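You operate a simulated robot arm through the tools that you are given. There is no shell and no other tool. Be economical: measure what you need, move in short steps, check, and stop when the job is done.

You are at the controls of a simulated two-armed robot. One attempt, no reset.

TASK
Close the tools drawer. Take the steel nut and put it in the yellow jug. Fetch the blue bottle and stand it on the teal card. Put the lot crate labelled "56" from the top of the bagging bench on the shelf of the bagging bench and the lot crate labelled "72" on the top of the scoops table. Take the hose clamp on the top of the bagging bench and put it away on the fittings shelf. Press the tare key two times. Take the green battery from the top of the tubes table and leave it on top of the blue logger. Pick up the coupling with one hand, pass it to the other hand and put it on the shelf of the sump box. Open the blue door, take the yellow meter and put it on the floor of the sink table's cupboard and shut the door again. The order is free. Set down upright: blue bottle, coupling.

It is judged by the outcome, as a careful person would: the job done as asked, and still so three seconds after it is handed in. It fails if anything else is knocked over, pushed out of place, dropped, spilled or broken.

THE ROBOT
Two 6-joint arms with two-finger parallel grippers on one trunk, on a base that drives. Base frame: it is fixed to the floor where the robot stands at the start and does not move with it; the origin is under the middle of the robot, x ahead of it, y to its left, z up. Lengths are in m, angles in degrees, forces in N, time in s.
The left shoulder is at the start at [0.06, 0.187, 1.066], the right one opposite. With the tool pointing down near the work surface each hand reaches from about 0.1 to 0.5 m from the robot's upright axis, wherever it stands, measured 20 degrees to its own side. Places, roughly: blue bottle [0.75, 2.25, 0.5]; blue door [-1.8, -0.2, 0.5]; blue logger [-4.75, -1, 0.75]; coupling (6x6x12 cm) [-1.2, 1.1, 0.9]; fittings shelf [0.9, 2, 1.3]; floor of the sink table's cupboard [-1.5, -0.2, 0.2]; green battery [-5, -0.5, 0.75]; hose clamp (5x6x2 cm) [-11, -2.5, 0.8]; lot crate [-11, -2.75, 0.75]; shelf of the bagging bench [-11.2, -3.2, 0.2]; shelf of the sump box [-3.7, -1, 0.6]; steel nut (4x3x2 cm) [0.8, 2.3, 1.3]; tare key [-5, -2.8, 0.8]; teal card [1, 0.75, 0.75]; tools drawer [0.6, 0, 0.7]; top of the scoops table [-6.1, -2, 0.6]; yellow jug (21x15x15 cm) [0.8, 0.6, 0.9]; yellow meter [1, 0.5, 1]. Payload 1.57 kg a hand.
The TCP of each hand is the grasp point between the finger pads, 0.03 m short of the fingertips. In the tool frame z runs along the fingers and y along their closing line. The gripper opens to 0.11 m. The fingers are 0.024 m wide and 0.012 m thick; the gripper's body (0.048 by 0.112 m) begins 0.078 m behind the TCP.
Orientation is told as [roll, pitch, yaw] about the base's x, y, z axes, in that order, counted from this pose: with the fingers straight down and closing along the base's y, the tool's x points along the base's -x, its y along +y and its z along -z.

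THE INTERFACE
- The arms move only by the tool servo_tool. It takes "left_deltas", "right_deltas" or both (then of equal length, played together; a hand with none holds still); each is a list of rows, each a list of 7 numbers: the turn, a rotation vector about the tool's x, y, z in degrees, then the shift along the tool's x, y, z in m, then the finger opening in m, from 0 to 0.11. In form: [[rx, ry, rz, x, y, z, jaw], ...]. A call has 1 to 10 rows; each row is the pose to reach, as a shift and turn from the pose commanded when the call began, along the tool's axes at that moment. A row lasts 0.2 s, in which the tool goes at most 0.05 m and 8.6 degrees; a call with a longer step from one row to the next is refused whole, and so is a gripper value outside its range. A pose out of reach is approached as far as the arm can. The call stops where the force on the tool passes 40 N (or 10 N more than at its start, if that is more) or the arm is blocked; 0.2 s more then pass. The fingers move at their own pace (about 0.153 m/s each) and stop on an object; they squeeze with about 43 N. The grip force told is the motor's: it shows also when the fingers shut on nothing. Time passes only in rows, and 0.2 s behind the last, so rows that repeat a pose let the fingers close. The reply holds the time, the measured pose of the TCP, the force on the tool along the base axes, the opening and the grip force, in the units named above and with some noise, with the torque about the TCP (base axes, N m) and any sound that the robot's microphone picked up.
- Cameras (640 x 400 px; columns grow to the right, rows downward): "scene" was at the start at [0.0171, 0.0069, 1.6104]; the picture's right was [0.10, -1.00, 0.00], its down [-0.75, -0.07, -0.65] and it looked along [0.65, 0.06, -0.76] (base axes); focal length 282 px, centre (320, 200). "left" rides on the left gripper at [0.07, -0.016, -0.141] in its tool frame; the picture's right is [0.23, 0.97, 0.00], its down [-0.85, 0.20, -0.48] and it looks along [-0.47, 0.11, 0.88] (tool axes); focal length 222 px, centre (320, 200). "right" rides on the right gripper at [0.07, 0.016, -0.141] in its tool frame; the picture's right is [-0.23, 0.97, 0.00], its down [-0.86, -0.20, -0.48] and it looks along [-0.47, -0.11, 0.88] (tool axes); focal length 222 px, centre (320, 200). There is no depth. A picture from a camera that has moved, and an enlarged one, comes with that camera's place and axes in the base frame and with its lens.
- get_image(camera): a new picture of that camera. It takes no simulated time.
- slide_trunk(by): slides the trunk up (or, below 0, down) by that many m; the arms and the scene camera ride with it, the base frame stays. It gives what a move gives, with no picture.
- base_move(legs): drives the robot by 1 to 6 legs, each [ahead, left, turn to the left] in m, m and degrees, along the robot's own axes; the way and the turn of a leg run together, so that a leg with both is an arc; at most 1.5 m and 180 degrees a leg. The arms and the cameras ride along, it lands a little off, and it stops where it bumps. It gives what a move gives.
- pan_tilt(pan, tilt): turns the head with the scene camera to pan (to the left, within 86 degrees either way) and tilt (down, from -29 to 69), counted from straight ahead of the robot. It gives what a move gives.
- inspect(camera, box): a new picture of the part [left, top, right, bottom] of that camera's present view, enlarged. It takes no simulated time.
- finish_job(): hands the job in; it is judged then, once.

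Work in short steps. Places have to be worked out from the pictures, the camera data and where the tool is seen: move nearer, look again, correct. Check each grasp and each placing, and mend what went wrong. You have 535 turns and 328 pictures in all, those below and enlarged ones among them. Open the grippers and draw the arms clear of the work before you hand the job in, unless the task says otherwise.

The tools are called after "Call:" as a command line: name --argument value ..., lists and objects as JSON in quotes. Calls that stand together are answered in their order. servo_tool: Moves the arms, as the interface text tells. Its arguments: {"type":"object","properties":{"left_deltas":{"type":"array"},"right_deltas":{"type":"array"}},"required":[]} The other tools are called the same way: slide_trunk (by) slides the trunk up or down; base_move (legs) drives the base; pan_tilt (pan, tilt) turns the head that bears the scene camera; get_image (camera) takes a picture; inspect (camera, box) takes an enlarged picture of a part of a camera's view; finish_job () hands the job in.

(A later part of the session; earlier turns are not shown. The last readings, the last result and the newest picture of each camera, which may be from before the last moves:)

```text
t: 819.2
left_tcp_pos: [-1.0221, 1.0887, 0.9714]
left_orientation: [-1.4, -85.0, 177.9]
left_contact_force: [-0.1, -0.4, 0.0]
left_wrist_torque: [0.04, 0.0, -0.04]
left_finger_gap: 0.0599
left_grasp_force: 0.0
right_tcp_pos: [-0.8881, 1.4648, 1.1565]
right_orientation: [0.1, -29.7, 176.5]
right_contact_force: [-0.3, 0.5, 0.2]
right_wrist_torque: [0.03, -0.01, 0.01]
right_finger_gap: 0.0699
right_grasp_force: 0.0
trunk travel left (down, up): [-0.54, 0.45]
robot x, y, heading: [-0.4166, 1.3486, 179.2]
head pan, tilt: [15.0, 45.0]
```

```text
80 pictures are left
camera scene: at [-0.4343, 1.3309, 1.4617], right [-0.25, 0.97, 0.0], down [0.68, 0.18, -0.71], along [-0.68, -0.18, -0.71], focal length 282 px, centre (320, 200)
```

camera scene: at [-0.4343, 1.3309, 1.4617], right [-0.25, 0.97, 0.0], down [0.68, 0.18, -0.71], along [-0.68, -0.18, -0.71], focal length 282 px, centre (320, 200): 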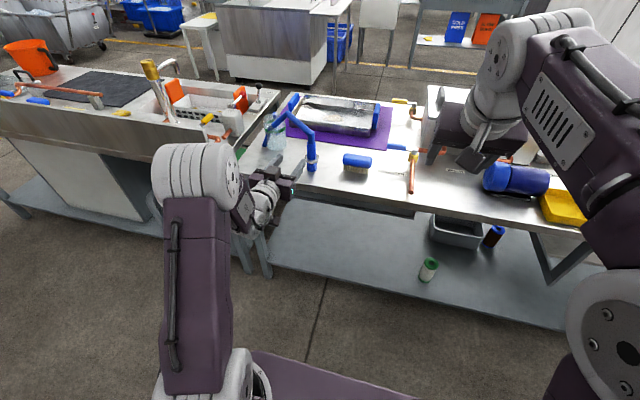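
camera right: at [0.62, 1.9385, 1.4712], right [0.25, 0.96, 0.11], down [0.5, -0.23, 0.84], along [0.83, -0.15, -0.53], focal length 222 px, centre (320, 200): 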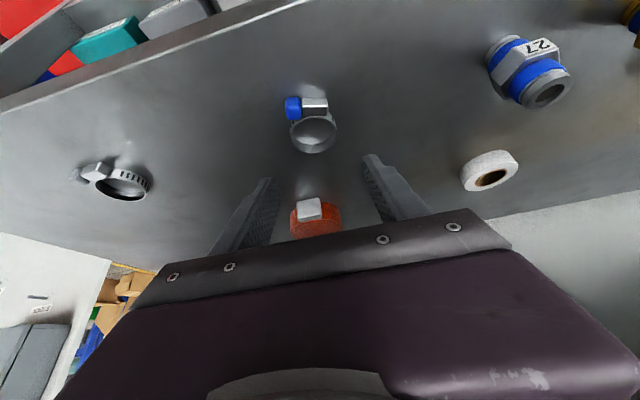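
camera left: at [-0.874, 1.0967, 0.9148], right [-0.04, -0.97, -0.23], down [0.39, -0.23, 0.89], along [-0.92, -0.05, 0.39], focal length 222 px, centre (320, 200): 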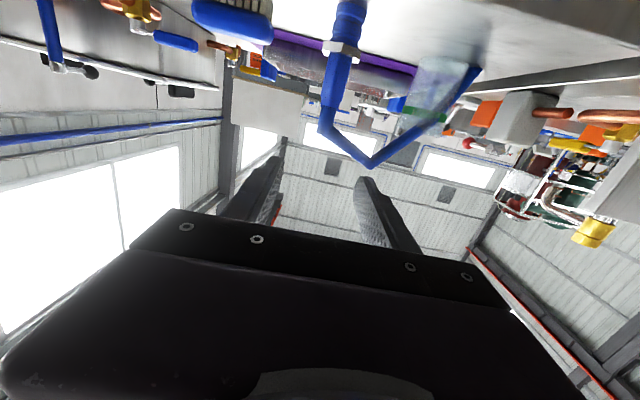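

The near view puts the table at z≈0.826 and the slim body at z 0.87–0.93. I lower 6 cm and advance 0.1, then check.

Call:
slide_trunk --by -0.055

Call:
base_move --legs '[[0.09, 0, 0]]'

Call:
get_image --camera "left"

Call:
inspect --camera "scene" --box '[220, 70, 380, 210]'

```text
t: 820.2
left_tcp_pos: [-1.0213, 1.0894, 0.9169]
left_orientation: [-1.4, -85.0, 178.0]
left_contact_force: [0.3, -0.1, 0.3]
left_wrist_torque: [0.02, -0.01, 0.02]
left_finger_gap: 0.0602
left_grasp_force: 0.0
right_tcp_pos: [-0.8876, 1.4638, 1.1016]
right_orientation: [0.1, -29.5, 176.5]
right_contact_force: [0.6, 0.1, 0.6]
right_wrist_torque: [-0.01, 0.01, -0.03]
right_finger_gap: 0.0699
right_grasp_force: 0.0
trunk travel left (down, up): [-0.485, 0.505]
robot x, y, heading: [-0.4145, 1.3555, 179.7]
head pan, tilt: [15.0, 45.0]
```

```text
t: 821.3
left_tcp_pos: [-1.1116, 1.0899, 0.9158]
left_orientation: [-1.3, -84.9, 178.0]
left_contact_force: [-0.6, -0.6, -0.2]
left_wrist_torque: [0.0, 0.01, -0.05]
left_finger_gap: 0.0601
left_grasp_force: 0.1
right_tcp_pos: [-0.9771, 1.4653, 1.1025]
right_orientation: [0.2, -29.7, 176.6]
right_contact_force: [0.3, -0.2, 0.4]
right_wrist_torque: [0.01, -0.05, 0.02]
right_finger_gap: 0.0697
right_grasp_force: 0.1
trunk travel left (down, up): [-0.485, 0.505]
robot x, y, heading: [-0.5001, 1.3554, 179.3]
head pan, tilt: [15.0, 45.0]
```

```text
79 pictures are left
camera left: at [-0.9638, 1.0973, 0.8596], right [-0.04, -0.97, -0.23], down [0.39, -0.23, 0.89], along [-0.92, -0.05, 0.39], focal length 222 px, centre (320, 200)
```

left: 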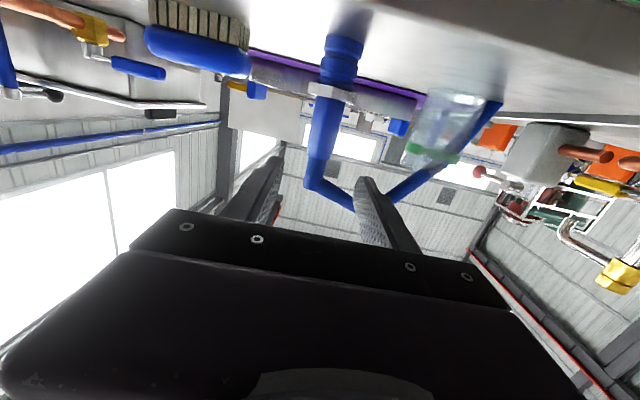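

```text
2.86 times, centred on (300, 140) of scene
camera zoom: at [-0.5244, 1.3316, 1.4066], right [-0.25, 0.97, 0.0], down [0.69, 0.18, -0.71], along [-0.68, -0.18, -0.71], focal length 804 px, centre (377, 371)
```

zoom: 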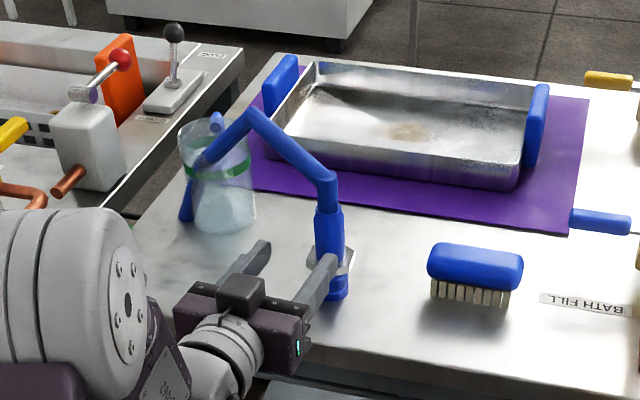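

The body lies on the hand's axis. I advance 5.5 cm and close gently.

Call:
servo_tool --left_deltas '[[0, 0, 0, 0, 0, 0.02, 0.06], [0, 0, 0, 0, 0, 0.04, 0.06], [0, 0, 0, 0, 0, 0.056, 0.06]]'

Call:
get_image --camera "left"

Call:
inspect --camera "scene" --box '[220, 70, 380, 210]'

```text
t: 822.1
left_tcp_pos: [-1.1665, 1.0917, 0.912]
left_orientation: [-1.7, -85.0, 178.2]
left_contact_force: [0.5, -0.7, 0.0]
left_wrist_torque: [0.0, -0.02, -0.02]
left_finger_gap: 0.0599
left_grasp_force: 0.0
right_tcp_pos: [-0.9772, 1.4653, 1.1021]
right_orientation: [0.1, -29.7, 176.5]
right_contact_force: [0.5, -0.1, -0.1]
right_wrist_torque: [0.0, -0.01, 0.01]
right_finger_gap: 0.0698
right_grasp_force: 0.1
trunk travel left (down, up): [-0.485, 0.505]
robot x, y, heading: [-0.5041, 1.3552, 179.4]
head pan, tilt: [15.0, 45.0]
```

```text
77 pictures are left
camera left: at [-1.0189, 1.1009, 0.8549], right [-0.04, -0.97, -0.23], down [0.39, -0.23, 0.89], along [-0.92, -0.05, 0.39], focal length 222 px, centre (320, 200)
```

left: 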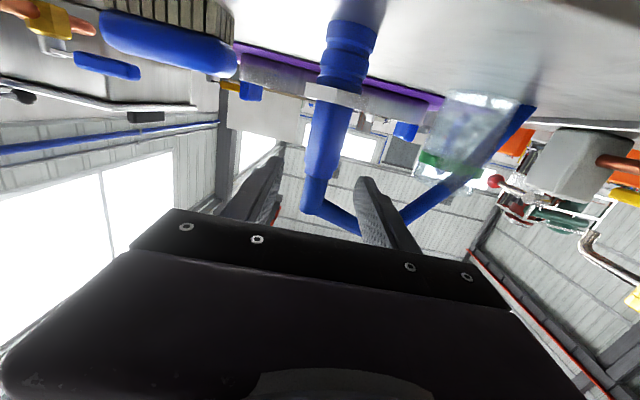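

```text
2.86 times, centred on (300, 140) of scene
camera zoom: at [-0.5233, 1.3316, 1.4067], right [-0.25, 0.97, 0.0], down [0.68, 0.18, -0.71], along [-0.68, -0.18, -0.71], focal length 804 px, centre (377, 371)
```

zoom: 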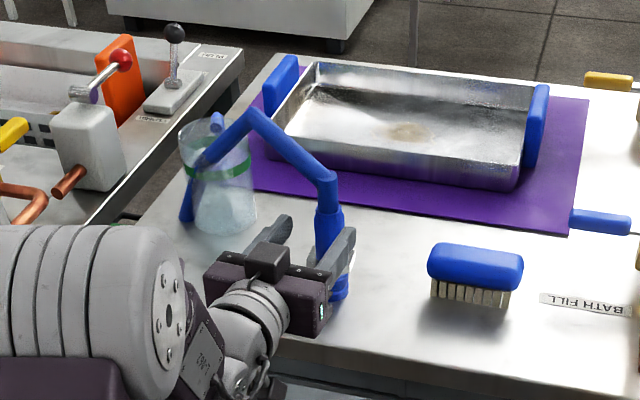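

Fingers are about 3 cm too high (at the hose joint). I lower 3 cm, then close.

Call:
slide_trunk --by -0.03

Call:
get_image --camera "left"

```text
t: 822.9
left_tcp_pos: [-1.1657, 1.0925, 0.8811]
left_orientation: [-1.4, -85.0, 177.9]
left_contact_force: [-0.2, 0.1, -1.9]
left_wrist_torque: [0.0, -0.03, -0.04]
left_finger_gap: 0.0598
left_grasp_force: 0.1
right_tcp_pos: [-0.9759, 1.4643, 1.072]
right_orientation: [0.2, -29.6, 176.5]
right_contact_force: [0.4, 0.9, -0.2]
right_wrist_torque: [0.01, -0.03, -0.03]
right_finger_gap: 0.0702
right_grasp_force: 0.1
trunk travel left (down, up): [-0.455, 0.535]
robot x, y, heading: [-0.5037, 1.3531, 179.5]
head pan, tilt: [15.0, 45.0]
```

```text
75 pictures are left
camera left: at [-1.0184, 1.1008, 0.825], right [-0.04, -0.97, -0.23], down [0.39, -0.23, 0.89], along [-0.92, -0.05, 0.39], focal length 222 px, centre (320, 200)
```

left: 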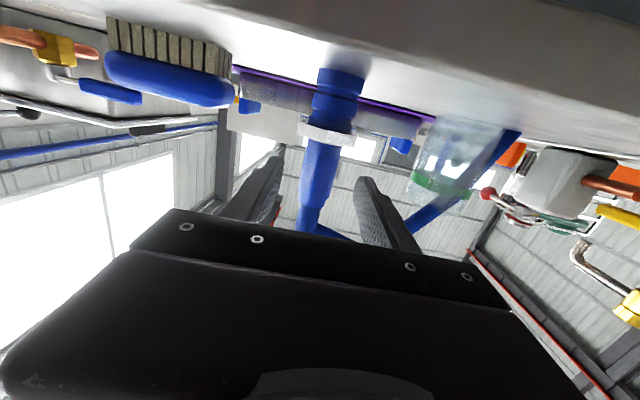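

The body is centred at the finger line. Close.

Call:
servo_tool --left_deltas '[[0, 0, 0, 0, 0, 0, 0.03], [0, 0, 0, 0, 0, 0, 0.0], [0, 0, 0, 0, 0, 0, 0.0]]'

Call:
slide_trunk --by 0.03

Call:
inspect --camera "scene" --box '[200, 50, 400, 210]'

```text
t: 823.6
left_tcp_pos: [-1.1661, 1.0943, 0.8812]
left_orientation: [-1.6, -85.1, 178.0]
left_contact_force: [-0.1, -0.4, -0.5]
left_wrist_torque: [0.04, -0.01, 0.0]
left_finger_gap: 0.0002
left_grasp_force: 21.4
right_tcp_pos: [-0.9771, 1.4642, 1.0719]
right_orientation: [0.1, -29.6, 176.5]
right_contact_force: [0.7, -0.5, -0.3]
right_wrist_torque: [-0.03, -0.01, -0.03]
right_finger_gap: 0.0699
right_grasp_force: 0.0
trunk travel left (down, up): [-0.455, 0.535]
robot x, y, heading: [-0.5004, 1.3558, 179.6]
head pan, tilt: [15.0, 45.0]
```

```text
t: 824.4
left_tcp_pos: [-1.167, 1.094, 0.9122]
left_orientation: [-1.5, -84.9, 177.9]
left_contact_force: [0.3, -0.1, 1.1]
left_wrist_torque: [0.0, -0.02, -0.01]
left_finger_gap: 0.0
left_grasp_force: 21.5
right_tcp_pos: [-0.9766, 1.465, 1.1014]
right_orientation: [0.1, -29.6, 176.5]
right_contact_force: [0.8, 0.2, 0.2]
right_wrist_torque: [0.0, -0.04, -0.02]
right_finger_gap: 0.0704
right_grasp_force: 0.1
trunk travel left (down, up): [-0.485, 0.505]
robot x, y, heading: [-0.4997, 1.3494, 179.6]
head pan, tilt: [15.0, 45.0]
```

```text
2.50 times, centred on (300, 130) of scene
camera zoom: at [-0.5236, 1.3315, 1.4067], right [-0.25, 0.97, 0.0], down [0.68, 0.18, -0.71], along [-0.68, -0.18, -0.71], focal length 704 px, centre (370, 375)
```

zoom: 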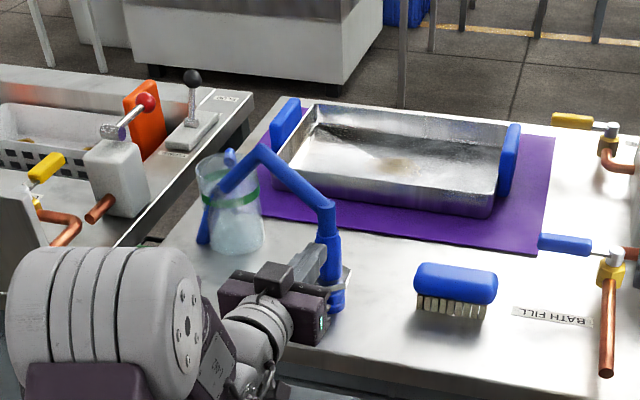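

The fingers closed short; re-triangulating from the two heights puts the coupling at x≈−1.231. I reopen, advance 6.5 cm, lower 1.5 cm, and check.

Call:
servo_tool --left_deltas '[[0, 0, 0, 0, 0, -0.01, 0.06], [0, 0, 0, 0, 0, -0.01, 0.06], [0, 0, 0, 0, 0, 0.03, 0.06], [0, 0, 0, 0, 0, 0.05, 0.06], [0, 0, 0, 0, 0, 0.064, 0.06]]'

Call:
slide_trunk --by -0.018

Call:
get_image --camera "left"

Call:
inspect --camera "scene" --box '[220, 70, 380, 210]'

```text
t: 825.6
left_tcp_pos: [-1.2306, 1.0966, 0.9061]
left_orientation: [-1.5, -84.9, 178.0]
left_contact_force: [0.1, -0.5, 0.6]
left_wrist_torque: [0.0, 0.02, -0.01]
left_finger_gap: 0.0598
left_grasp_force: 0.0
right_tcp_pos: [-0.9773, 1.4647, 1.1024]
right_orientation: [0.1, -29.7, 176.6]
right_contact_force: [0.5, -0.5, 0.3]
right_wrist_torque: [-0.01, 0.02, 0.01]
right_finger_gap: 0.07
right_grasp_force: 0.1
trunk travel left (down, up): [-0.485, 0.505]
robot x, y, heading: [-0.5045, 1.3561, 179.6]
head pan, tilt: [15.0, 45.0]
```

```text
t: 826.2
left_tcp_pos: [-1.2298, 1.096, 0.8886]
left_orientation: [-1.4, -85.0, 178.0]
left_contact_force: [0.4, -0.4, -0.3]
left_wrist_torque: [-0.02, 0.0, -0.01]
left_finger_gap: 0.0601
left_grasp_force: 0.0
right_tcp_pos: [-0.9765, 1.4646, 1.0832]
right_orientation: [0.1, -29.7, 176.5]
right_contact_force: [-0.5, 0.0, 1.0]
right_wrist_torque: [-0.01, 0.01, -0.01]
right_finger_gap: 0.07
right_grasp_force: 0.2
trunk travel left (down, up): [-0.467, 0.523]
robot x, y, heading: [-0.504, 1.3536, 179.5]
head pan, tilt: [15.0, 45.0]
```

```text
73 pictures are left
camera left: at [-1.0819, 1.1045, 0.8316], right [-0.04, -0.97, -0.23], down [0.39, -0.23, 0.89], along [-0.92, -0.05, 0.39], focal length 222 px, centre (320, 200)
```

left: 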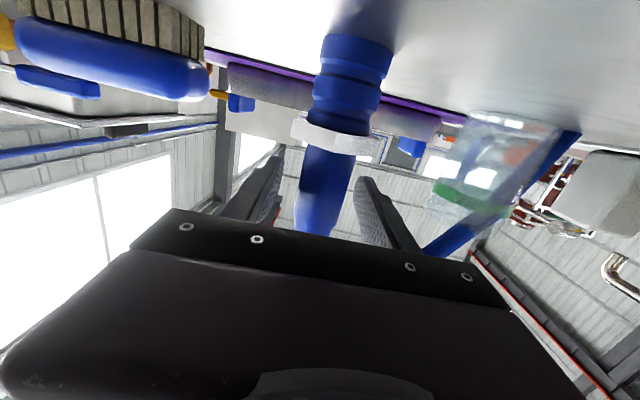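

```text
2.86 times, centred on (300, 140) of scene
camera zoom: at [-0.5228, 1.3316, 1.3886], right [-0.25, 0.97, 0.0], down [0.68, 0.18, -0.71], along [-0.68, -0.18, -0.71], focal length 804 px, centre (377, 371)
```

zoom: 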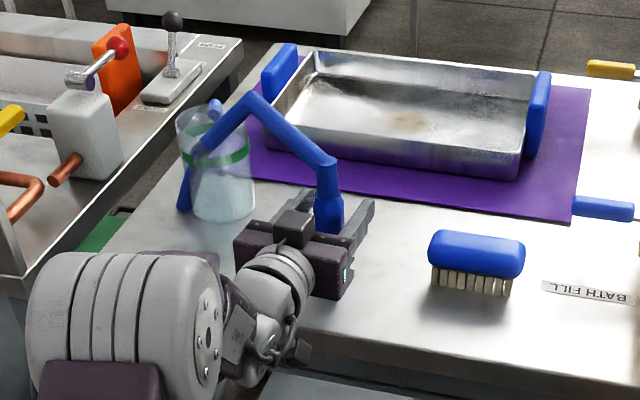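

Now the body is truly between the fingers. Close and lift slightly.

Call:
servo_tool --left_deltas '[[0, 0, 0, 0, 0, 0, 0.03], [0, 0, 0, 0, 0, 0, 0.01], [0, 0, 0, 0, 0, 0, 0.01], [0, 0, 0, 0, 0, 0, 0.01]]'

Call:
slide_trunk --by 0.06

Call:
inspect --camera "scene" --box '[200, 50, 400, 210]'

```text
t: 827.2
left_tcp_pos: [-1.2294, 1.0969, 0.888]
left_orientation: [-1.2, -85.1, 177.9]
left_contact_force: [-1.4, 1.2, 1.1]
left_wrist_torque: [0.03, 0.07, 0.0]
left_finger_gap: 0.0331
left_grasp_force: 40.5
right_tcp_pos: [-0.9776, 1.4648, 1.0845]
right_orientation: [0.0, -29.6, 176.5]
right_contact_force: [0.1, 0.8, -0.3]
right_wrist_torque: [0.01, 0.01, -0.03]
right_finger_gap: 0.0702
right_grasp_force: 0.0
trunk travel left (down, up): [-0.467, 0.523]
robot x, y, heading: [-0.5052, 1.3521, 179.4]
head pan, tilt: [15.0, 45.0]
```

```text
t: 828.2
left_tcp_pos: [-1.2309, 1.0965, 0.9475]
left_orientation: [-1.4, -85.0, 177.9]
left_contact_force: [0.6, 0.0, -0.9]
left_wrist_torque: [0.01, -0.03, 0.03]
left_finger_gap: 0.0331
left_grasp_force: 40.6
right_tcp_pos: [-0.9778, 1.466, 1.143]
right_orientation: [0.0, -29.6, 176.5]
right_contact_force: [-0.5, 0.2, 0.3]
right_wrist_torque: [0.0, 0.0, 0.03]
right_finger_gap: 0.0702
right_grasp_force: 0.1
trunk travel left (down, up): [-0.527, 0.463]
robot x, y, heading: [-0.502, 1.3506, 179.7]
head pan, tilt: [15.0, 45.0]
```

```text
2.50 times, centred on (300, 130) of scene
camera zoom: at [-0.5236, 1.3315, 1.4486], right [-0.25, 0.97, 0.0], down [0.68, 0.18, -0.71], along [-0.68, -0.18, -0.71], focal length 704 px, centre (370, 375)
```

zoom: 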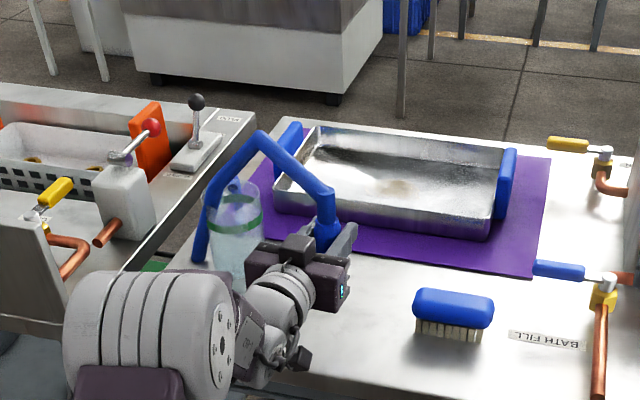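

Coupling gripped and lifted; almost no load from the hose. I raise it well clear and back off a little, watching the hose and pitcher.

Call:
slide_trunk --by 0.25

Call:
base_move --legs '[[-0.3, 0.15, 0]]'

Call:
pan_tilt --pan 15 --tilt 35

Call:
get_image --camera "scene"

```text
t: 830.8
left_tcp_pos: [-1.2302, 1.0965, 1.1994]
left_orientation: [-1.4, -84.9, 177.9]
left_contact_force: [1.4, -0.3, -1.1]
left_wrist_torque: [0.02, -0.02, 0.03]
left_finger_gap: 0.0329
left_grasp_force: 41.6
right_tcp_pos: [-0.9776, 1.4658, 1.3932]
right_orientation: [0.2, -29.6, 176.5]
right_contact_force: [-0.7, 0.2, 0.5]
right_wrist_torque: [-0.02, -0.02, 0.0]
right_finger_gap: 0.0699
right_grasp_force: 0.1
trunk travel left (down, up): [-0.777, 0.213]
robot x, y, heading: [-0.5029, 1.3534, 179.3]
head pan, tilt: [15.0, 45.0]
```

```text
t: 833.0
left_tcp_pos: [-0.9328, 0.944, 1.1975]
left_orientation: [-1.2, -84.9, 177.7]
left_contact_force: [0.6, -0.1, -1.2]
left_wrist_torque: [0.01, -0.03, -0.01]
left_finger_gap: 0.0332
left_grasp_force: 40.7
right_tcp_pos: [-0.6804, 1.3136, 1.3924]
right_orientation: [0.0, -29.5, 176.6]
right_contact_force: [-0.2, 0.4, -0.5]
right_wrist_torque: [0.04, -0.01, -0.02]
right_finger_gap: 0.0699
right_grasp_force: 0.1
trunk travel left (down, up): [-0.777, 0.213]
robot x, y, heading: [-0.2054, 1.2057, 179.9]
head pan, tilt: [15.0, 45.0]
```

```text
t: 833.8
left_tcp_pos: [-0.9307, 0.9439, 1.1983]
left_orientation: [-1.6, -85.0, 178.2]
left_contact_force: [-0.8, -0.7, -0.2]
left_wrist_torque: [0.02, 0.02, -0.04]
left_finger_gap: 0.033
left_grasp_force: 41.2
right_tcp_pos: [-0.6796, 1.3118, 1.3939]
right_orientation: [0.1, -29.8, 176.6]
right_contact_force: [0.1, -0.6, -0.2]
right_wrist_torque: [-0.01, -0.01, 0.0]
right_finger_gap: 0.0702
right_grasp_force: 0.1
trunk travel left (down, up): [-0.777, 0.213]
robot x, y, heading: [-0.2042, 1.2027, 179.7]
head pan, tilt: [15.0, 35.0]
```

```text
70 pictures are left
camera scene: at [-0.2313, 1.1776, 1.7134], right [-0.25, 0.97, 0.0], down [0.56, 0.15, -0.82], along [-0.79, -0.21, -0.57], focal length 282 px, centre (320, 200)
```

scene: 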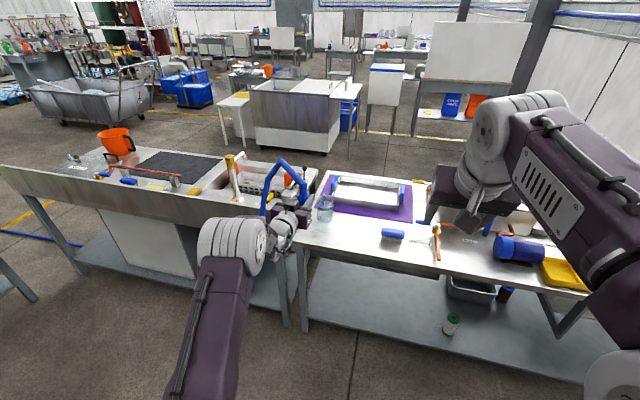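

Nothing disturbed and no pull. I continue south in stages, monitoring the force from the hose.

Call:
base_move --legs '[[-0.15, 0, 0], [0, 1.3, 0]]'

Call:
pan_tilt --pan 0 --tilt 40

Call:
get_image --camera "scene"

```text
t: 841.2
left_tcp_pos: [-0.7829, -0.3607, 1.1984]
left_orientation: [-1.2, -84.8, 178.3]
left_contact_force: [0.8, 0.4, -1.8]
left_wrist_torque: [0.02, -0.01, -0.01]
left_finger_gap: 0.0329
left_grasp_force: 41.0
right_tcp_pos: [-0.535, 0.0115, 1.3931]
right_orientation: [0.0, -29.6, 177.2]
right_contact_force: [0.5, -0.2, 0.6]
right_wrist_torque: [-0.02, 0.0, 0.01]
right_finger_gap: 0.07
right_grasp_force: 0.1
trunk travel left (down, up): [-0.777, 0.213]
robot x, y, heading: [-0.0573, -0.0949, -179.9]
head pan, tilt: [15.0, 35.0]
```

```text
t: 842.0
left_tcp_pos: [-0.7834, -0.3616, 1.1978]
left_orientation: [-1.7, -84.8, 178.7]
left_contact_force: [-0.3, 0.0, -1.7]
left_wrist_torque: [0.02, 0.02, -0.03]
left_finger_gap: 0.033
left_grasp_force: 41.1
right_tcp_pos: [-0.5347, 0.0093, 1.3939]
right_orientation: [0.0, -29.6, 177.2]
right_contact_force: [0.6, 0.5, -1.1]
right_wrist_torque: [0.01, -0.03, -0.03]
right_finger_gap: 0.0701
right_grasp_force: 0.0
trunk travel left (down, up): [-0.777, 0.213]
robot x, y, heading: [-0.0614, -0.0905, -179.8]
head pan, tilt: [0.0, 40.0]
```

```text
69 pictures are left
camera scene: at [-0.0855, -0.0967, 1.7059], right [0.0, 1.0, 0.0], down [0.64, 0.0, -0.77], along [-0.77, 0.0, -0.64], focal length 282 px, centre (320, 200)
```

scene: 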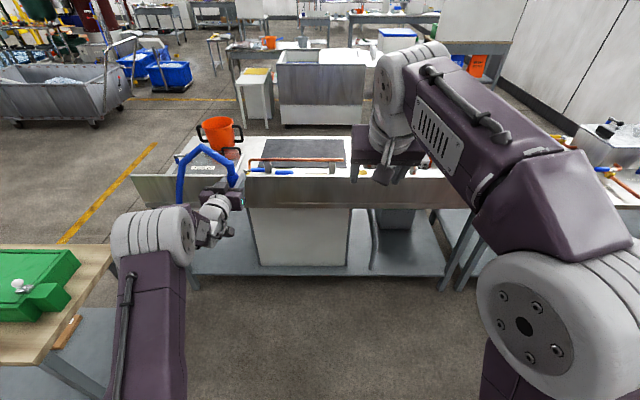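

The hose simply trails along without pulling or disturbing anything. I continue south past the wooden table with the coupling held high.

Call:
slide_trunk --by 0.15

Call:
base_move --legs '[[0, 1.35, 0]]'

Call:
get_image --camera "scene"

```text
t: 843.7
left_tcp_pos: [-0.7817, -0.3607, 1.3469]
left_orientation: [-1.6, -84.9, 178.7]
left_contact_force: [-1.4, -0.4, -0.9]
left_wrist_torque: [-0.03, 0.0, -0.01]
left_finger_gap: 0.0332
left_grasp_force: 40.9
right_tcp_pos: [-0.5345, 0.0106, 1.5438]
right_orientation: [0.1, -29.6, 177.3]
right_contact_force: [0.1, 0.0, 0.5]
right_wrist_torque: [-0.05, 0.02, 0.0]
right_finger_gap: 0.0698
right_grasp_force: 0.0
trunk travel left (down, up): [-0.927, 0.063]
robot x, y, heading: [-0.0612, -0.0949, -179.8]
head pan, tilt: [0.0, 40.0]
```

```text
t: 850.5
left_tcp_pos: [-0.7707, -1.7194, 1.3484]
left_orientation: [-1.1, -84.8, 178.6]
left_contact_force: [-0.6, 0.1, -1.7]
left_wrist_torque: [0.0, -0.04, 0.01]
left_finger_gap: 0.0329
left_grasp_force: 41.4
right_tcp_pos: [-0.5241, -1.3476, 1.5447]
right_orientation: [0.1, -29.5, 177.5]
right_contact_force: [0.1, -0.3, 1.1]
right_wrist_torque: [-0.04, -0.02, -0.03]
right_finger_gap: 0.0701
right_grasp_force: 0.1
trunk travel left (down, up): [-0.927, 0.063]
robot x, y, heading: [-0.049, -1.4544, -179.3]
head pan, tilt: [0.0, 40.0]
```

```text
68 pictures are left
camera scene: at [-0.0757, -1.4499, 1.8559], right [-0.01, 1.0, 0.0], down [0.64, 0.01, -0.77], along [-0.77, -0.01, -0.64], focal length 282 px, centre (320, 200)
```

scene: 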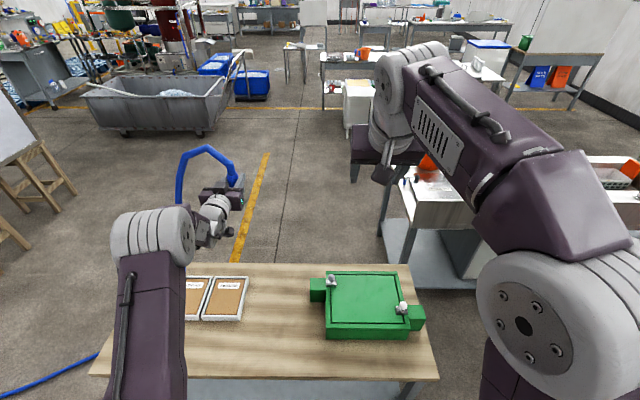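

All undisturbed. I go on south, then west over to the sump box side.

Call:
base_move --legs '[[0, 1.3, -0.5], [1.25, 0, 0], [1.2, 0, 0]]'

Call:
pan_tilt --pan -50 --tilt 25

Call:
get_image --camera "scene"

```text
t: 868.8
left_tcp_pos: [-3.2444, -3.0113, 1.3482]
left_orientation: [-1.4, -85.0, 178.0]
left_contact_force: [0.8, 0.5, -0.8]
left_wrist_torque: [0.0, -0.01, -0.01]
left_finger_gap: 0.0326
left_grasp_force: 41.0
right_tcp_pos: [-2.9905, -2.6422, 1.5437]
right_orientation: [0.1, -29.7, 176.7]
right_contact_force: [-1.4, 0.3, 0.1]
right_wrist_torque: [0.01, -0.01, -0.02]
right_finger_gap: 0.07
right_grasp_force: 0.0
trunk travel left (down, up): [-0.927, 0.063]
robot x, y, heading: [-2.5181, -2.7544, 179.6]
head pan, tilt: [0.0, 40.0]
```

```text
t: 870.0
left_tcp_pos: [-3.2432, -3.0112, 1.3481]
left_orientation: [-1.5, -84.9, 178.0]
left_contact_force: [-0.3, 0.4, -1.0]
left_wrist_torque: [0.0, 0.04, 0.01]
left_finger_gap: 0.0328
left_grasp_force: 40.5
right_tcp_pos: [-2.993, -2.6427, 1.5439]
right_orientation: [0.0, -29.7, 176.7]
right_contact_force: [-0.7, 0.2, 0.3]
right_wrist_torque: [-0.02, 0.0, -0.03]
right_finger_gap: 0.0699
right_grasp_force: 0.1
trunk travel left (down, up): [-0.927, 0.063]
robot x, y, heading: [-2.5196, -2.7526, 179.4]
head pan, tilt: [-50.0, 25.0]
```

```text
67 pictures are left
camera scene: at [-2.5185, -2.6836, 1.8792], right [0.77, 0.64, 0.0], down [0.27, -0.33, -0.91], along [-0.58, 0.7, -0.42], focal length 282 px, centre (320, 200)
```

scene: 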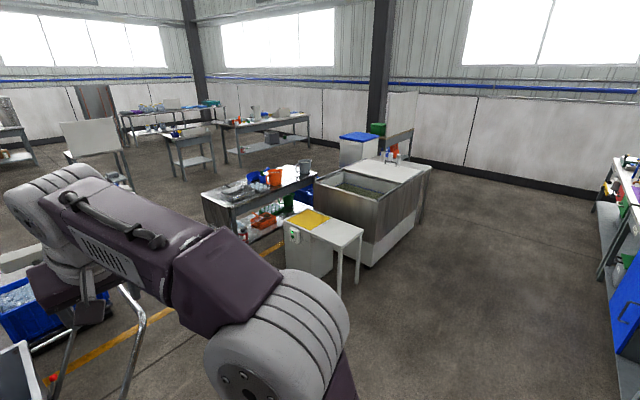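

I zoom in on the sump box.

Call:
inspect --camera "scene" --box '[260, 180, 400, 310]'

```text
3.08 times, centred on (330, 245) of scene
camera zoom: at [-2.5185, -2.6836, 1.8792], right [0.77, 0.64, 0.0], down [0.27, -0.33, -0.91], along [-0.58, 0.7, -0.42], focal length 866 px, centre (289, 62)
```

zoom: 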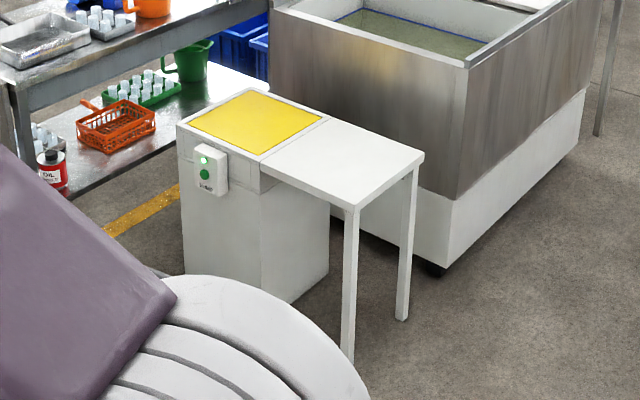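

The sump box's shelf is the white side table (x −3.9…−3.57, y −1.16…−0.82). I'll do the hand-over here in open space: left brings the coupling to the centre; then the right hand will grip its upper sleeve from above.

Call:
servo_tool --left_deltas '[[0, 0, 0, 0, -0.03, -0.02, 0.01], [0, 0, 0, 0, -0.07, -0.04, 0.01], [0, 0, 0, 0, -0.11, -0.06, 0.01], [0, 0, 0, 0, -0.15, -0.08, 0.01], [0, 0, 0, 0, -0.18, -0.1, 0.01]]'

Call:
pan_tilt --pan 0 --tilt 40

Call:
get_image --camera "scene"

```text
t: 871.2
left_tcp_pos: [-3.1445, -2.9422, 1.375]
left_orientation: [-8.5, -84.3, -179.5]
left_contact_force: [0.2, 0.4, -0.6]
left_wrist_torque: [-0.01, 0.02, -0.01]
left_finger_gap: 0.0334
left_grasp_force: 40.4
left hand out of reach, approached as far as the arm can: row 2, 3, 4, 5
right_tcp_pos: [-2.9929, -2.6409, 1.5431]
right_orientation: [0.2, -29.7, 176.6]
right_contact_force: [0.2, -0.2, -0.2]
right_wrist_torque: [-0.01, 0.02, -0.02]
right_finger_gap: 0.0701
right_grasp_force: 0.0
trunk travel left (down, up): [-0.927, 0.063]
robot x, y, heading: [-2.5189, -2.7501, 179.6]
head pan, tilt: [-50.0, 25.0]
```

```text
t: 872.4
left_tcp_pos: [-3.1461, -2.9425, 1.3733]
left_orientation: [-8.6, -84.2, -179.3]
left_contact_force: [0.6, -0.2, -1.6]
left_wrist_torque: [-0.02, -0.02, -0.04]
left_finger_gap: 0.033
left_grasp_force: 41.2
right_tcp_pos: [-2.993, -2.642, 1.5429]
right_orientation: [0.1, -29.6, 176.7]
right_contact_force: [-0.3, 0.6, 0.3]
right_wrist_torque: [0.0, 0.0, 0.03]
right_finger_gap: 0.0701
right_grasp_force: 0.1
trunk travel left (down, up): [-0.927, 0.063]
robot x, y, heading: [-2.5194, -2.7519, 179.4]
head pan, tilt: [0.0, 40.0]
```

```text
65 pictures are left
camera scene: at [-2.5449, -2.7534, 1.8559], right [0.01, 1.0, 0.0], down [0.64, 0.0, -0.77], along [-0.77, 0.01, -0.64], focal length 282 px, centre (320, 200)
```

scene: 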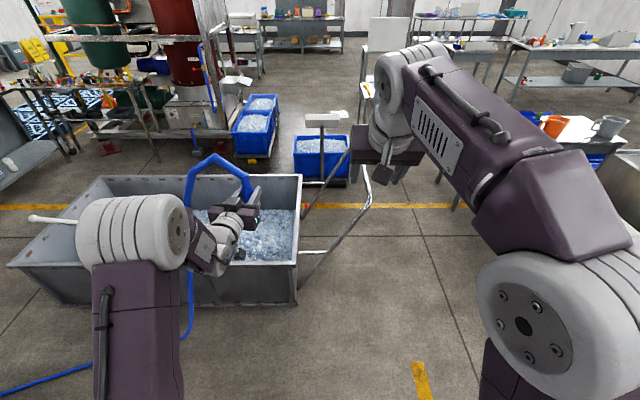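

The left hand reaches lateral 0.19. I yaw it inward so the coupling comes nearer the middle.

Call:
servo_tool --left_deltas '[[6, 0, 0, 0, -0.02, 0, 0.01], [12, 0, 0, 0, -0.04, 0, 0.01], [18, 0, 0, 0, -0.06, 0, 0.01], [24, 0, 0, 0, -0.08, -0.01, 0.01], [30, 0, 0, 0, -0.1, -0.02, 0.01]]'

Call:
get_image --camera "scene"

```text
t: 873.5
left_tcp_pos: [-3.1099, -2.8463, 1.3767]
left_orientation: [-38.5, -84.1, -179.4]
left_contact_force: [-0.3, 0.0, -1.5]
left_wrist_torque: [-0.03, 0.04, 0.02]
left_finger_gap: 0.0329
left_grasp_force: 41.1
right_tcp_pos: [-2.9931, -2.6435, 1.5447]
right_orientation: [0.0, -29.5, 176.6]
right_contact_force: [-0.9, -0.2, 1.0]
right_wrist_torque: [0.01, -0.02, 0.03]
right_finger_gap: 0.07
right_grasp_force: 0.0
trunk travel left (down, up): [-0.927, 0.063]
robot x, y, heading: [-2.5158, -2.7523, 179.4]
head pan, tilt: [0.0, 40.0]
```

```text
64 pictures are left
camera scene: at [-2.5445, -2.7537, 1.8559], right [0.01, 1.0, 0.0], down [0.64, 0.0, -0.77], along [-0.77, 0.0, -0.64], focal length 282 px, centre (320, 200)
```

scene: 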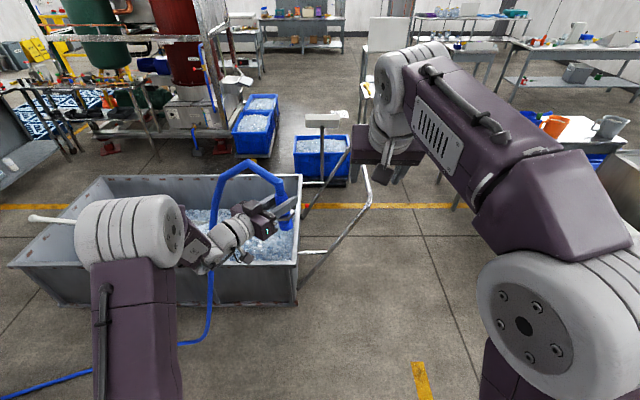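

Good. Now I bring the right hand to hover behind and above the coupling's sleeve (pitch −50°, yawed inward).

Call:
servo_tool --right_deltas '[[-1.8, -4.1, -3.1, 0, 0.035, 0, 0.07], [-3.5, -8.2, -6.3, 0, 0.07, 0.01, 0.07], [-5.3, -12.3, -9.4, 0.002, 0.105, 0.025, 0.07], [-7, -16.4, -12.6, 0.005, 0.14, 0.04, 0.07], [-8.8, -20.5, -15.7, 0.007, 0.177, 0.0555, 0.07], [-8.8, -20.5, -15.7, 0.007, 0.177, 0.0555, 0.07]]'

Call:
get_image --camera "right"

Call:
inspect --camera "scene" --box '[180, 100, 440, 280]'

```text
t: 875.0
left_tcp_pos: [-3.1111, -2.8463, 1.3776]
left_orientation: [-38.5, -84.2, -179.3]
left_contact_force: [-0.6, 0.2, -1.1]
left_wrist_torque: [0.02, 0.02, 0.02]
left_finger_gap: 0.0332
left_grasp_force: 41.1
right_tcp_pos: [-3.0261, -2.8178, 1.4916]
right_orientation: [-4.8, -49.7, -161.9]
right_contact_force: [-0.3, 0.9, -0.4]
right_wrist_torque: [0.0, 0.02, 0.0]
right_finger_gap: 0.07
right_grasp_force: 0.2
trunk travel left (down, up): [-0.927, 0.063]
robot x, y, heading: [-2.519, -2.7526, 179.3]
head pan, tilt: [0.0, 40.0]
```

```text
63 pictures are left
camera right: at [-2.8734, -2.7995, 1.5293], right [0.1, -0.99, 0.12], down [-0.22, 0.1, 0.97], along [-0.97, -0.12, -0.2], focal length 222 px, centre (320, 200)
```

right: 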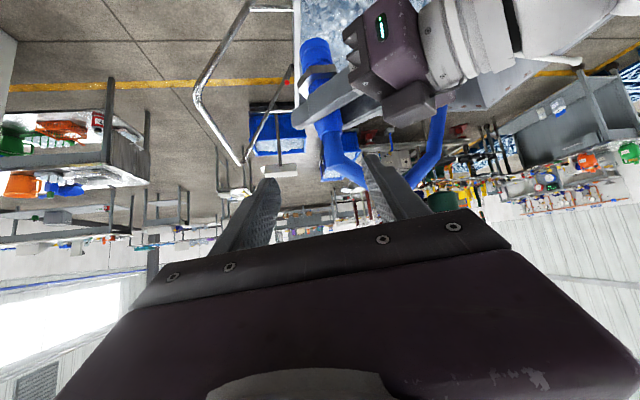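

```text
2.22 times, centred on (310, 190) of scene
camera zoom: at [-2.5451, -2.7534, 1.8559], right [0.01, 1.0, 0.0], down [0.64, 0.0, -0.77], along [-0.77, 0.0, -0.64], focal length 626 px, centre (342, 222)
```

zoom: 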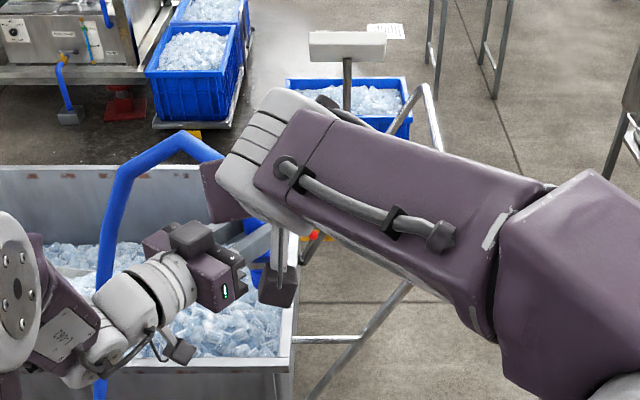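

The sleeve top is at ≈(−3.111, −2.85, 1.41). I advance along the fingers 11.8 cm with a slight left shift.

Call:
servo_tool --right_deltas '[[0, 0, 0, 0, 0.006, 0.02, 0.07], [0, 0, 0, 0, 0.0115, 0.05, 0.07], [0, 0, 0, 0, 0.0115, 0.085, 0.07], [0, 0, 0, 0, 0.0115, 0.118, 0.07]]'

Call:
get_image --camera "right"

```text
t: 876.0
left_tcp_pos: [-3.1114, -2.8459, 1.3747]
left_orientation: [-38.6, -84.1, -179.4]
left_contact_force: [3.1, 1.5, -8.1]
left_wrist_torque: [0.25, -0.03, 0.06]
left_finger_gap: 0.0329
left_grasp_force: 40.8
right_tcp_pos: [-3.1118, -2.8488, 1.4164]
right_orientation: [-4.7, -50.0, -162.2]
right_contact_force: [-2.3, -2.0, 6.1]
right_wrist_torque: [-0.3, 0.12, -0.11]
right_finger_gap: 0.0705
right_grasp_force: 0.4
trunk travel left (down, up): [-0.927, 0.063]
robot x, y, heading: [-2.5228, -2.7502, 179.9]
head pan, tilt: [0.0, 40.0]
```

```text
61 pictures are left
camera right: at [-2.9605, -2.8294, 1.4538], right [0.1, -0.99, 0.12], down [-0.21, 0.1, 0.97], along [-0.97, -0.12, -0.2], focal length 222 px, centre (320, 200)
```

right: 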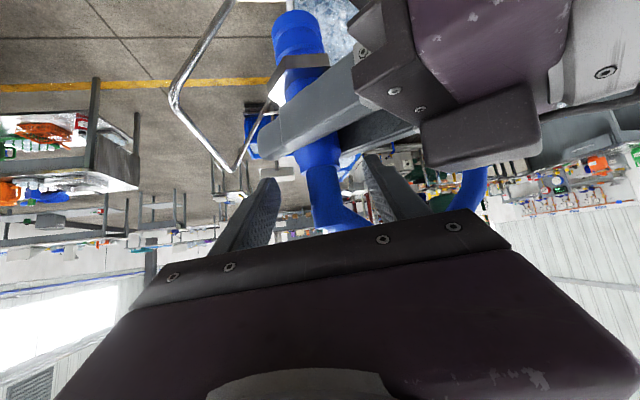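

The right fingers are at the thin hose, above the sleeve, and touching the left fingers. I retreat and re-approach the sleeve horizontally from the right, at ~90° to the left hand.

Call:
servo_tool --right_deltas '[[0, 0, 0, 0, 0, -0.04, 0.07], [0, 0, 0, 0, 0, -0.08, 0.07], [0, 0, 0, 0, -0.02, -0.12, 0.07], [0, -7.6, 0, 0.015, -0.055, -0.12, 0.07], [0, -15.2, 0, 0.035, -0.075, -0.11, 0.07], [0, -22.8, 0, 0.055, -0.08, -0.1, 0.07], [0, -30.4, 0, 0.07, -0.08, -0.09, 0.07], [0, -38, 0, 0.084, -0.08, -0.08, 0.07]]'

Call:
servo_tool --right_deltas '[[-7, 0, 0, 0, 0, 0, 0.07], [-14, 0, 0, 0, 0, 0, 0.07], [-21, 0, 0, 0, 0, 0, 0.07], [-28, 0, 0, 0, 0, 0, 0.07]]'

Call:
get_image --camera "right"

Call:
inspect --camera "scene" --box '[180, 100, 440, 280]'

```text
t: 877.8
left_tcp_pos: [-3.1132, -2.8472, 1.3758]
left_orientation: [-38.8, -84.2, -179.0]
left_contact_force: [-0.2, -0.4, -2.2]
left_wrist_torque: [0.01, 0.0, -0.01]
left_finger_gap: 0.0331
left_grasp_force: 40.9
right_tcp_pos: [-3.021, -2.7415, 1.406]
right_orientation: [-54.5, -85.9, -111.3]
right_contact_force: [-0.2, 0.2, -0.4]
right_wrist_torque: [0.0, -0.02, 0.02]
right_finger_gap: 0.0699
right_grasp_force: 0.0
trunk travel left (down, up): [-0.927, 0.063]
robot x, y, heading: [-2.5208, -2.7507, 179.7]
head pan, tilt: [0.0, 40.0]
```

```text
t: 878.8
left_tcp_pos: [-3.1091, -2.846, 1.3757]
left_orientation: [-38.8, -84.4, -179.0]
left_contact_force: [0.1, -0.4, -1.2]
left_wrist_torque: [-0.02, -0.03, -0.01]
left_finger_gap: 0.0329
left_grasp_force: 41.0
right_tcp_pos: [-2.9004, -2.8853, 1.4272]
right_orientation: [-28.2, -85.4, -114.1]
right_contact_force: [-0.3, -0.2, -0.3]
right_wrist_torque: [0.01, -0.02, -0.03]
right_finger_gap: 0.0697
right_grasp_force: 0.0
right hand out of reach, approached as far as the arm can: row 1, 2, 3, 4
trunk travel left (down, up): [-0.927, 0.063]
robot x, y, heading: [-2.5188, -2.7552, 179.8]
head pan, tilt: [0.0, 40.0]
```

```text
60 pictures are left
camera right: at [-2.778, -2.8076, 1.3678], right [0.59, -0.79, 0.19], down [0.23, 0.39, 0.89], along [-0.78, -0.48, 0.41], focal length 222 px, centre (320, 200)
```

right: 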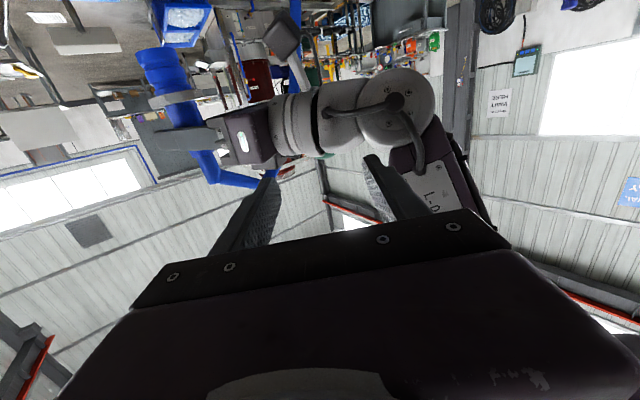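

```text
2.22 times, centred on (310, 190) of scene
camera zoom: at [-2.5439, -2.7543, 1.8559], right [0.01, 1.0, 0.0], down [0.64, 0.0, -0.77], along [-0.77, 0.01, -0.64], focal length 626 px, centre (342, 222)
```

zoom: 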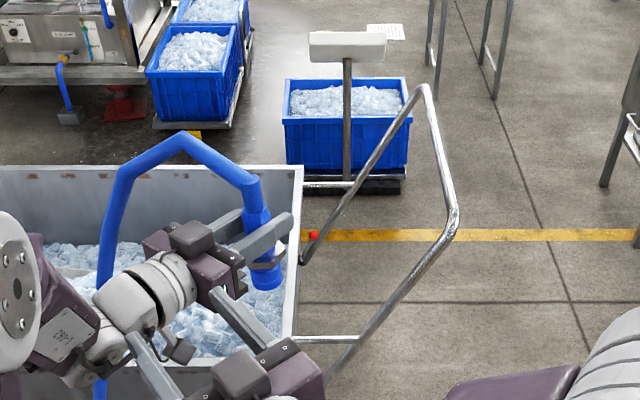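

The yaw is right (~38°) but the position drifted; I slide the right hand back to the proper hover.

Call:
servo_tool --right_deltas '[[0, 0, 0, 0.005, -0.045, 0, 0.07], [0, 0, 0, 0.01, -0.09, 0.01, 0.07], [0, 0, 0, 0.018, -0.13, 0.02, 0.07], [0, 0, 0, 0.024, -0.16, 0.027, 0.07]]'

Call:
get_image --camera "right"

```text
t: 879.8
left_tcp_pos: [-3.1113, -2.8454, 1.3762]
left_orientation: [-38.5, -84.2, -179.2]
left_contact_force: [0.1, -0.4, -1.2]
left_wrist_torque: [0.03, 0.02, -0.02]
left_finger_gap: 0.0329
left_grasp_force: 41.5
right_tcp_pos: [-2.9016, -2.8842, 1.4254]
right_orientation: [-27.7, -85.5, -114.7]
right_contact_force: [0.1, -0.7, 0.1]
right_wrist_torque: [0.02, 0.03, 0.04]
right_finger_gap: 0.0701
right_grasp_force: 0.1
right hand out of reach, approached as far as the arm can: row 1, 2, 3, 4
trunk travel left (down, up): [-0.927, 0.063]
robot x, y, heading: [-2.5195, -2.7534, 179.4]
head pan, tilt: [0.0, 40.0]
```

```text
58 pictures are left
camera right: at [-2.7794, -2.8069, 1.3676], right [0.59, -0.79, 0.19], down [0.23, 0.39, 0.89], along [-0.78, -0.48, 0.41], focal length 222 px, centre (320, 200)
```

right: 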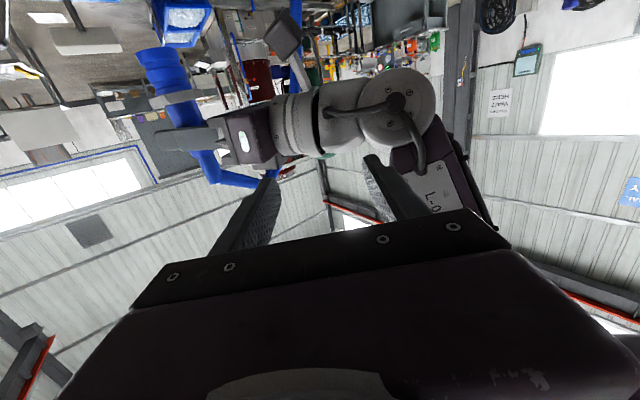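

The right arm is at a joint limit at that yaw. I return it to yaw ≈+14° (reachable), and will instead yaw the left hand further inward to open the angle.

Call:
servo_tool --right_deltas '[[7, 0, 0, 0, -0.03, 0, 0.07], [14, 0, 0, 0.005, -0.06, 0.02, 0.07], [21, 0, 0, 0.01, -0.09, 0.03, 0.07], [26, 0, 0, 0.02, -0.12, 0.04, 0.07], [26, 0, 0, 0.02, -0.14, 0.05, 0.07]]'

Call:
servo_tool --left_deltas '[[6, 0, 0, 0, 0, 0, 0.01], [12, 0, 0, 0, 0, 0, 0.01], [18, 0, 0, 0, 0, 0, 0.01], [24, 0, 0, 0, 0, 0, 0.01]]'

Call:
inspect --camera "scene" --box '[140, 100, 460, 300]'

```text
t: 880.6
left_tcp_pos: [-3.1138, -2.8482, 1.3757]
left_orientation: [-37.9, -84.2, -179.6]
left_contact_force: [-10.0, 14.3, -0.1]
left_wrist_torque: [-0.57, -0.26, 1.35]
left_finger_gap: 0.0332
left_grasp_force: 41.0
right_tcp_pos: [-2.9748, -2.8389, 1.4205]
right_orientation: [-51.1, -85.3, -110.3]
right_contact_force: [9.5, -13.3, -0.8]
right_wrist_torque: [-0.03, -0.22, 0.66]
right_finger_gap: 0.0842
right_grasp_force: 8.2
trunk travel left (down, up): [-0.927, 0.063]
robot x, y, heading: [-2.5185, -2.7524, 179.4]
head pan, tilt: [0.0, 40.0]
stopped in row 4 (left hand): the force on the tool passed its limit at 87 N (the readings are from after the stop); the commanded pose is now the measured one
```

```text
t: 881.6
left_tcp_pos: [-3.1146, -2.8474, 1.3755]
left_orientation: [-61.9, -84.3, -179.4]
left_contact_force: [-0.5, 1.1, -1.9]
left_wrist_torque: [0.01, 0.02, 0.03]
left_finger_gap: 0.0329
left_grasp_force: 41.1
right_tcp_pos: [-2.9758, -2.8376, 1.4207]
right_orientation: [-50.9, -85.5, -110.8]
right_contact_force: [-0.2, -0.4, 0.5]
right_wrist_torque: [0.05, 0.02, 0.01]
right_finger_gap: 0.07
right_grasp_force: 0.1
trunk travel left (down, up): [-0.927, 0.063]
robot x, y, heading: [-2.5176, -2.753, 179.9]
head pan, tilt: [0.0, 40.0]
```

```text
2.00 times, centred on (300, 200) of scene
camera zoom: at [-2.5456, -2.7542, 1.8559], right [0.01, 1.0, 0.0], down [0.64, 0.0, -0.77], along [-0.77, 0.01, -0.64], focal length 563 px, centre (360, 200)
```

zoom: 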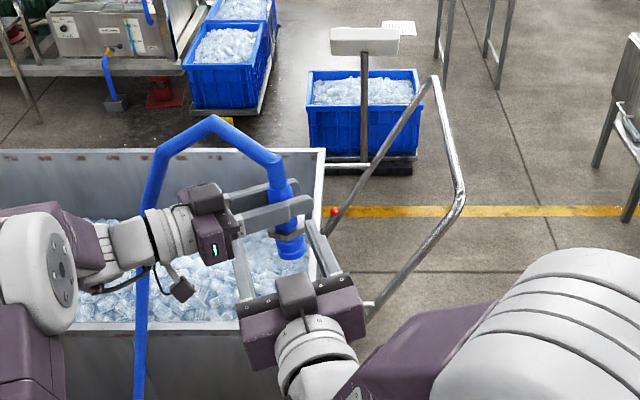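

Now the hands meet at ~80°. I shift the right hand 3.4 cm right and advance 9 cm toward the sleeve, then check.

Call:
servo_tool --right_deltas '[[0, 0, 0, 0, -0.02, 0, 0.07], [0, 0, 0, 0.003, -0.034, 0, 0.07], [0, 0, 0, 0.004, -0.034, 0.03, 0.07], [0, 0, 0, 0.005, -0.034, 0.06, 0.07], [0, 0, 0, 0.006, -0.034, 0.09, 0.07]]'

Call:
get_image --camera "right"

Call:
inspect --camera "scene" --box '[200, 140, 380, 270]'

```text
t: 882.8
left_tcp_pos: [-3.1155, -2.8483, 1.3763]
left_orientation: [-61.9, -84.2, -179.4]
left_contact_force: [0.0, 1.1, -0.5]
left_wrist_torque: [0.01, -0.02, 0.01]
left_finger_gap: 0.0328
left_grasp_force: 41.1
right_tcp_pos: [-3.0708, -2.832, 1.412]
right_orientation: [-50.5, -85.6, -111.2]
right_contact_force: [-0.4, 0.0, 0.5]
right_wrist_torque: [-0.01, 0.02, 0.01]
right_finger_gap: 0.0702
right_grasp_force: 0.0
trunk travel left (down, up): [-0.927, 0.063]
robot x, y, heading: [-2.5182, -2.7513, 179.5]
head pan, tilt: [0.0, 40.0]
```

```text
56 pictures are left
camera right: at [-2.9312, -2.7997, 1.3496], right [0.3, -0.94, 0.17], down [0.37, 0.28, 0.89], along [-0.88, -0.2, 0.43], focal length 222 px, centre (320, 200)
```

right: 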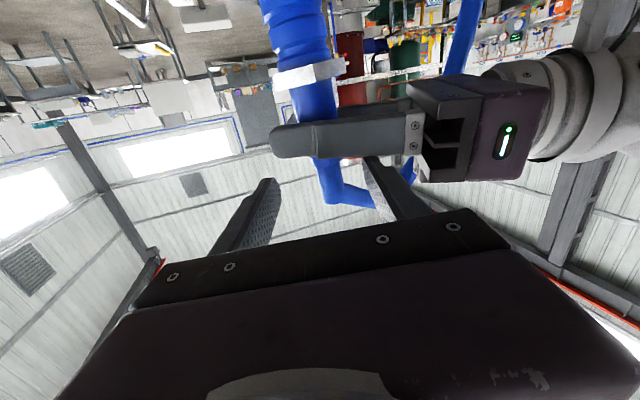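

```text
3.08 times, centred on (290, 205) of scene
camera zoom: at [-2.5461, -2.7534, 1.8559], right [0.01, 1.0, 0.0], down [0.64, 0.0, -0.77], along [-0.77, 0.0, -0.64], focal length 866 px, centre (412, 185)
```

zoom: 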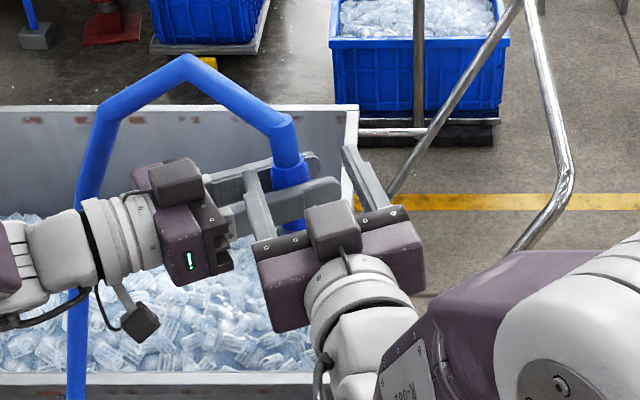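

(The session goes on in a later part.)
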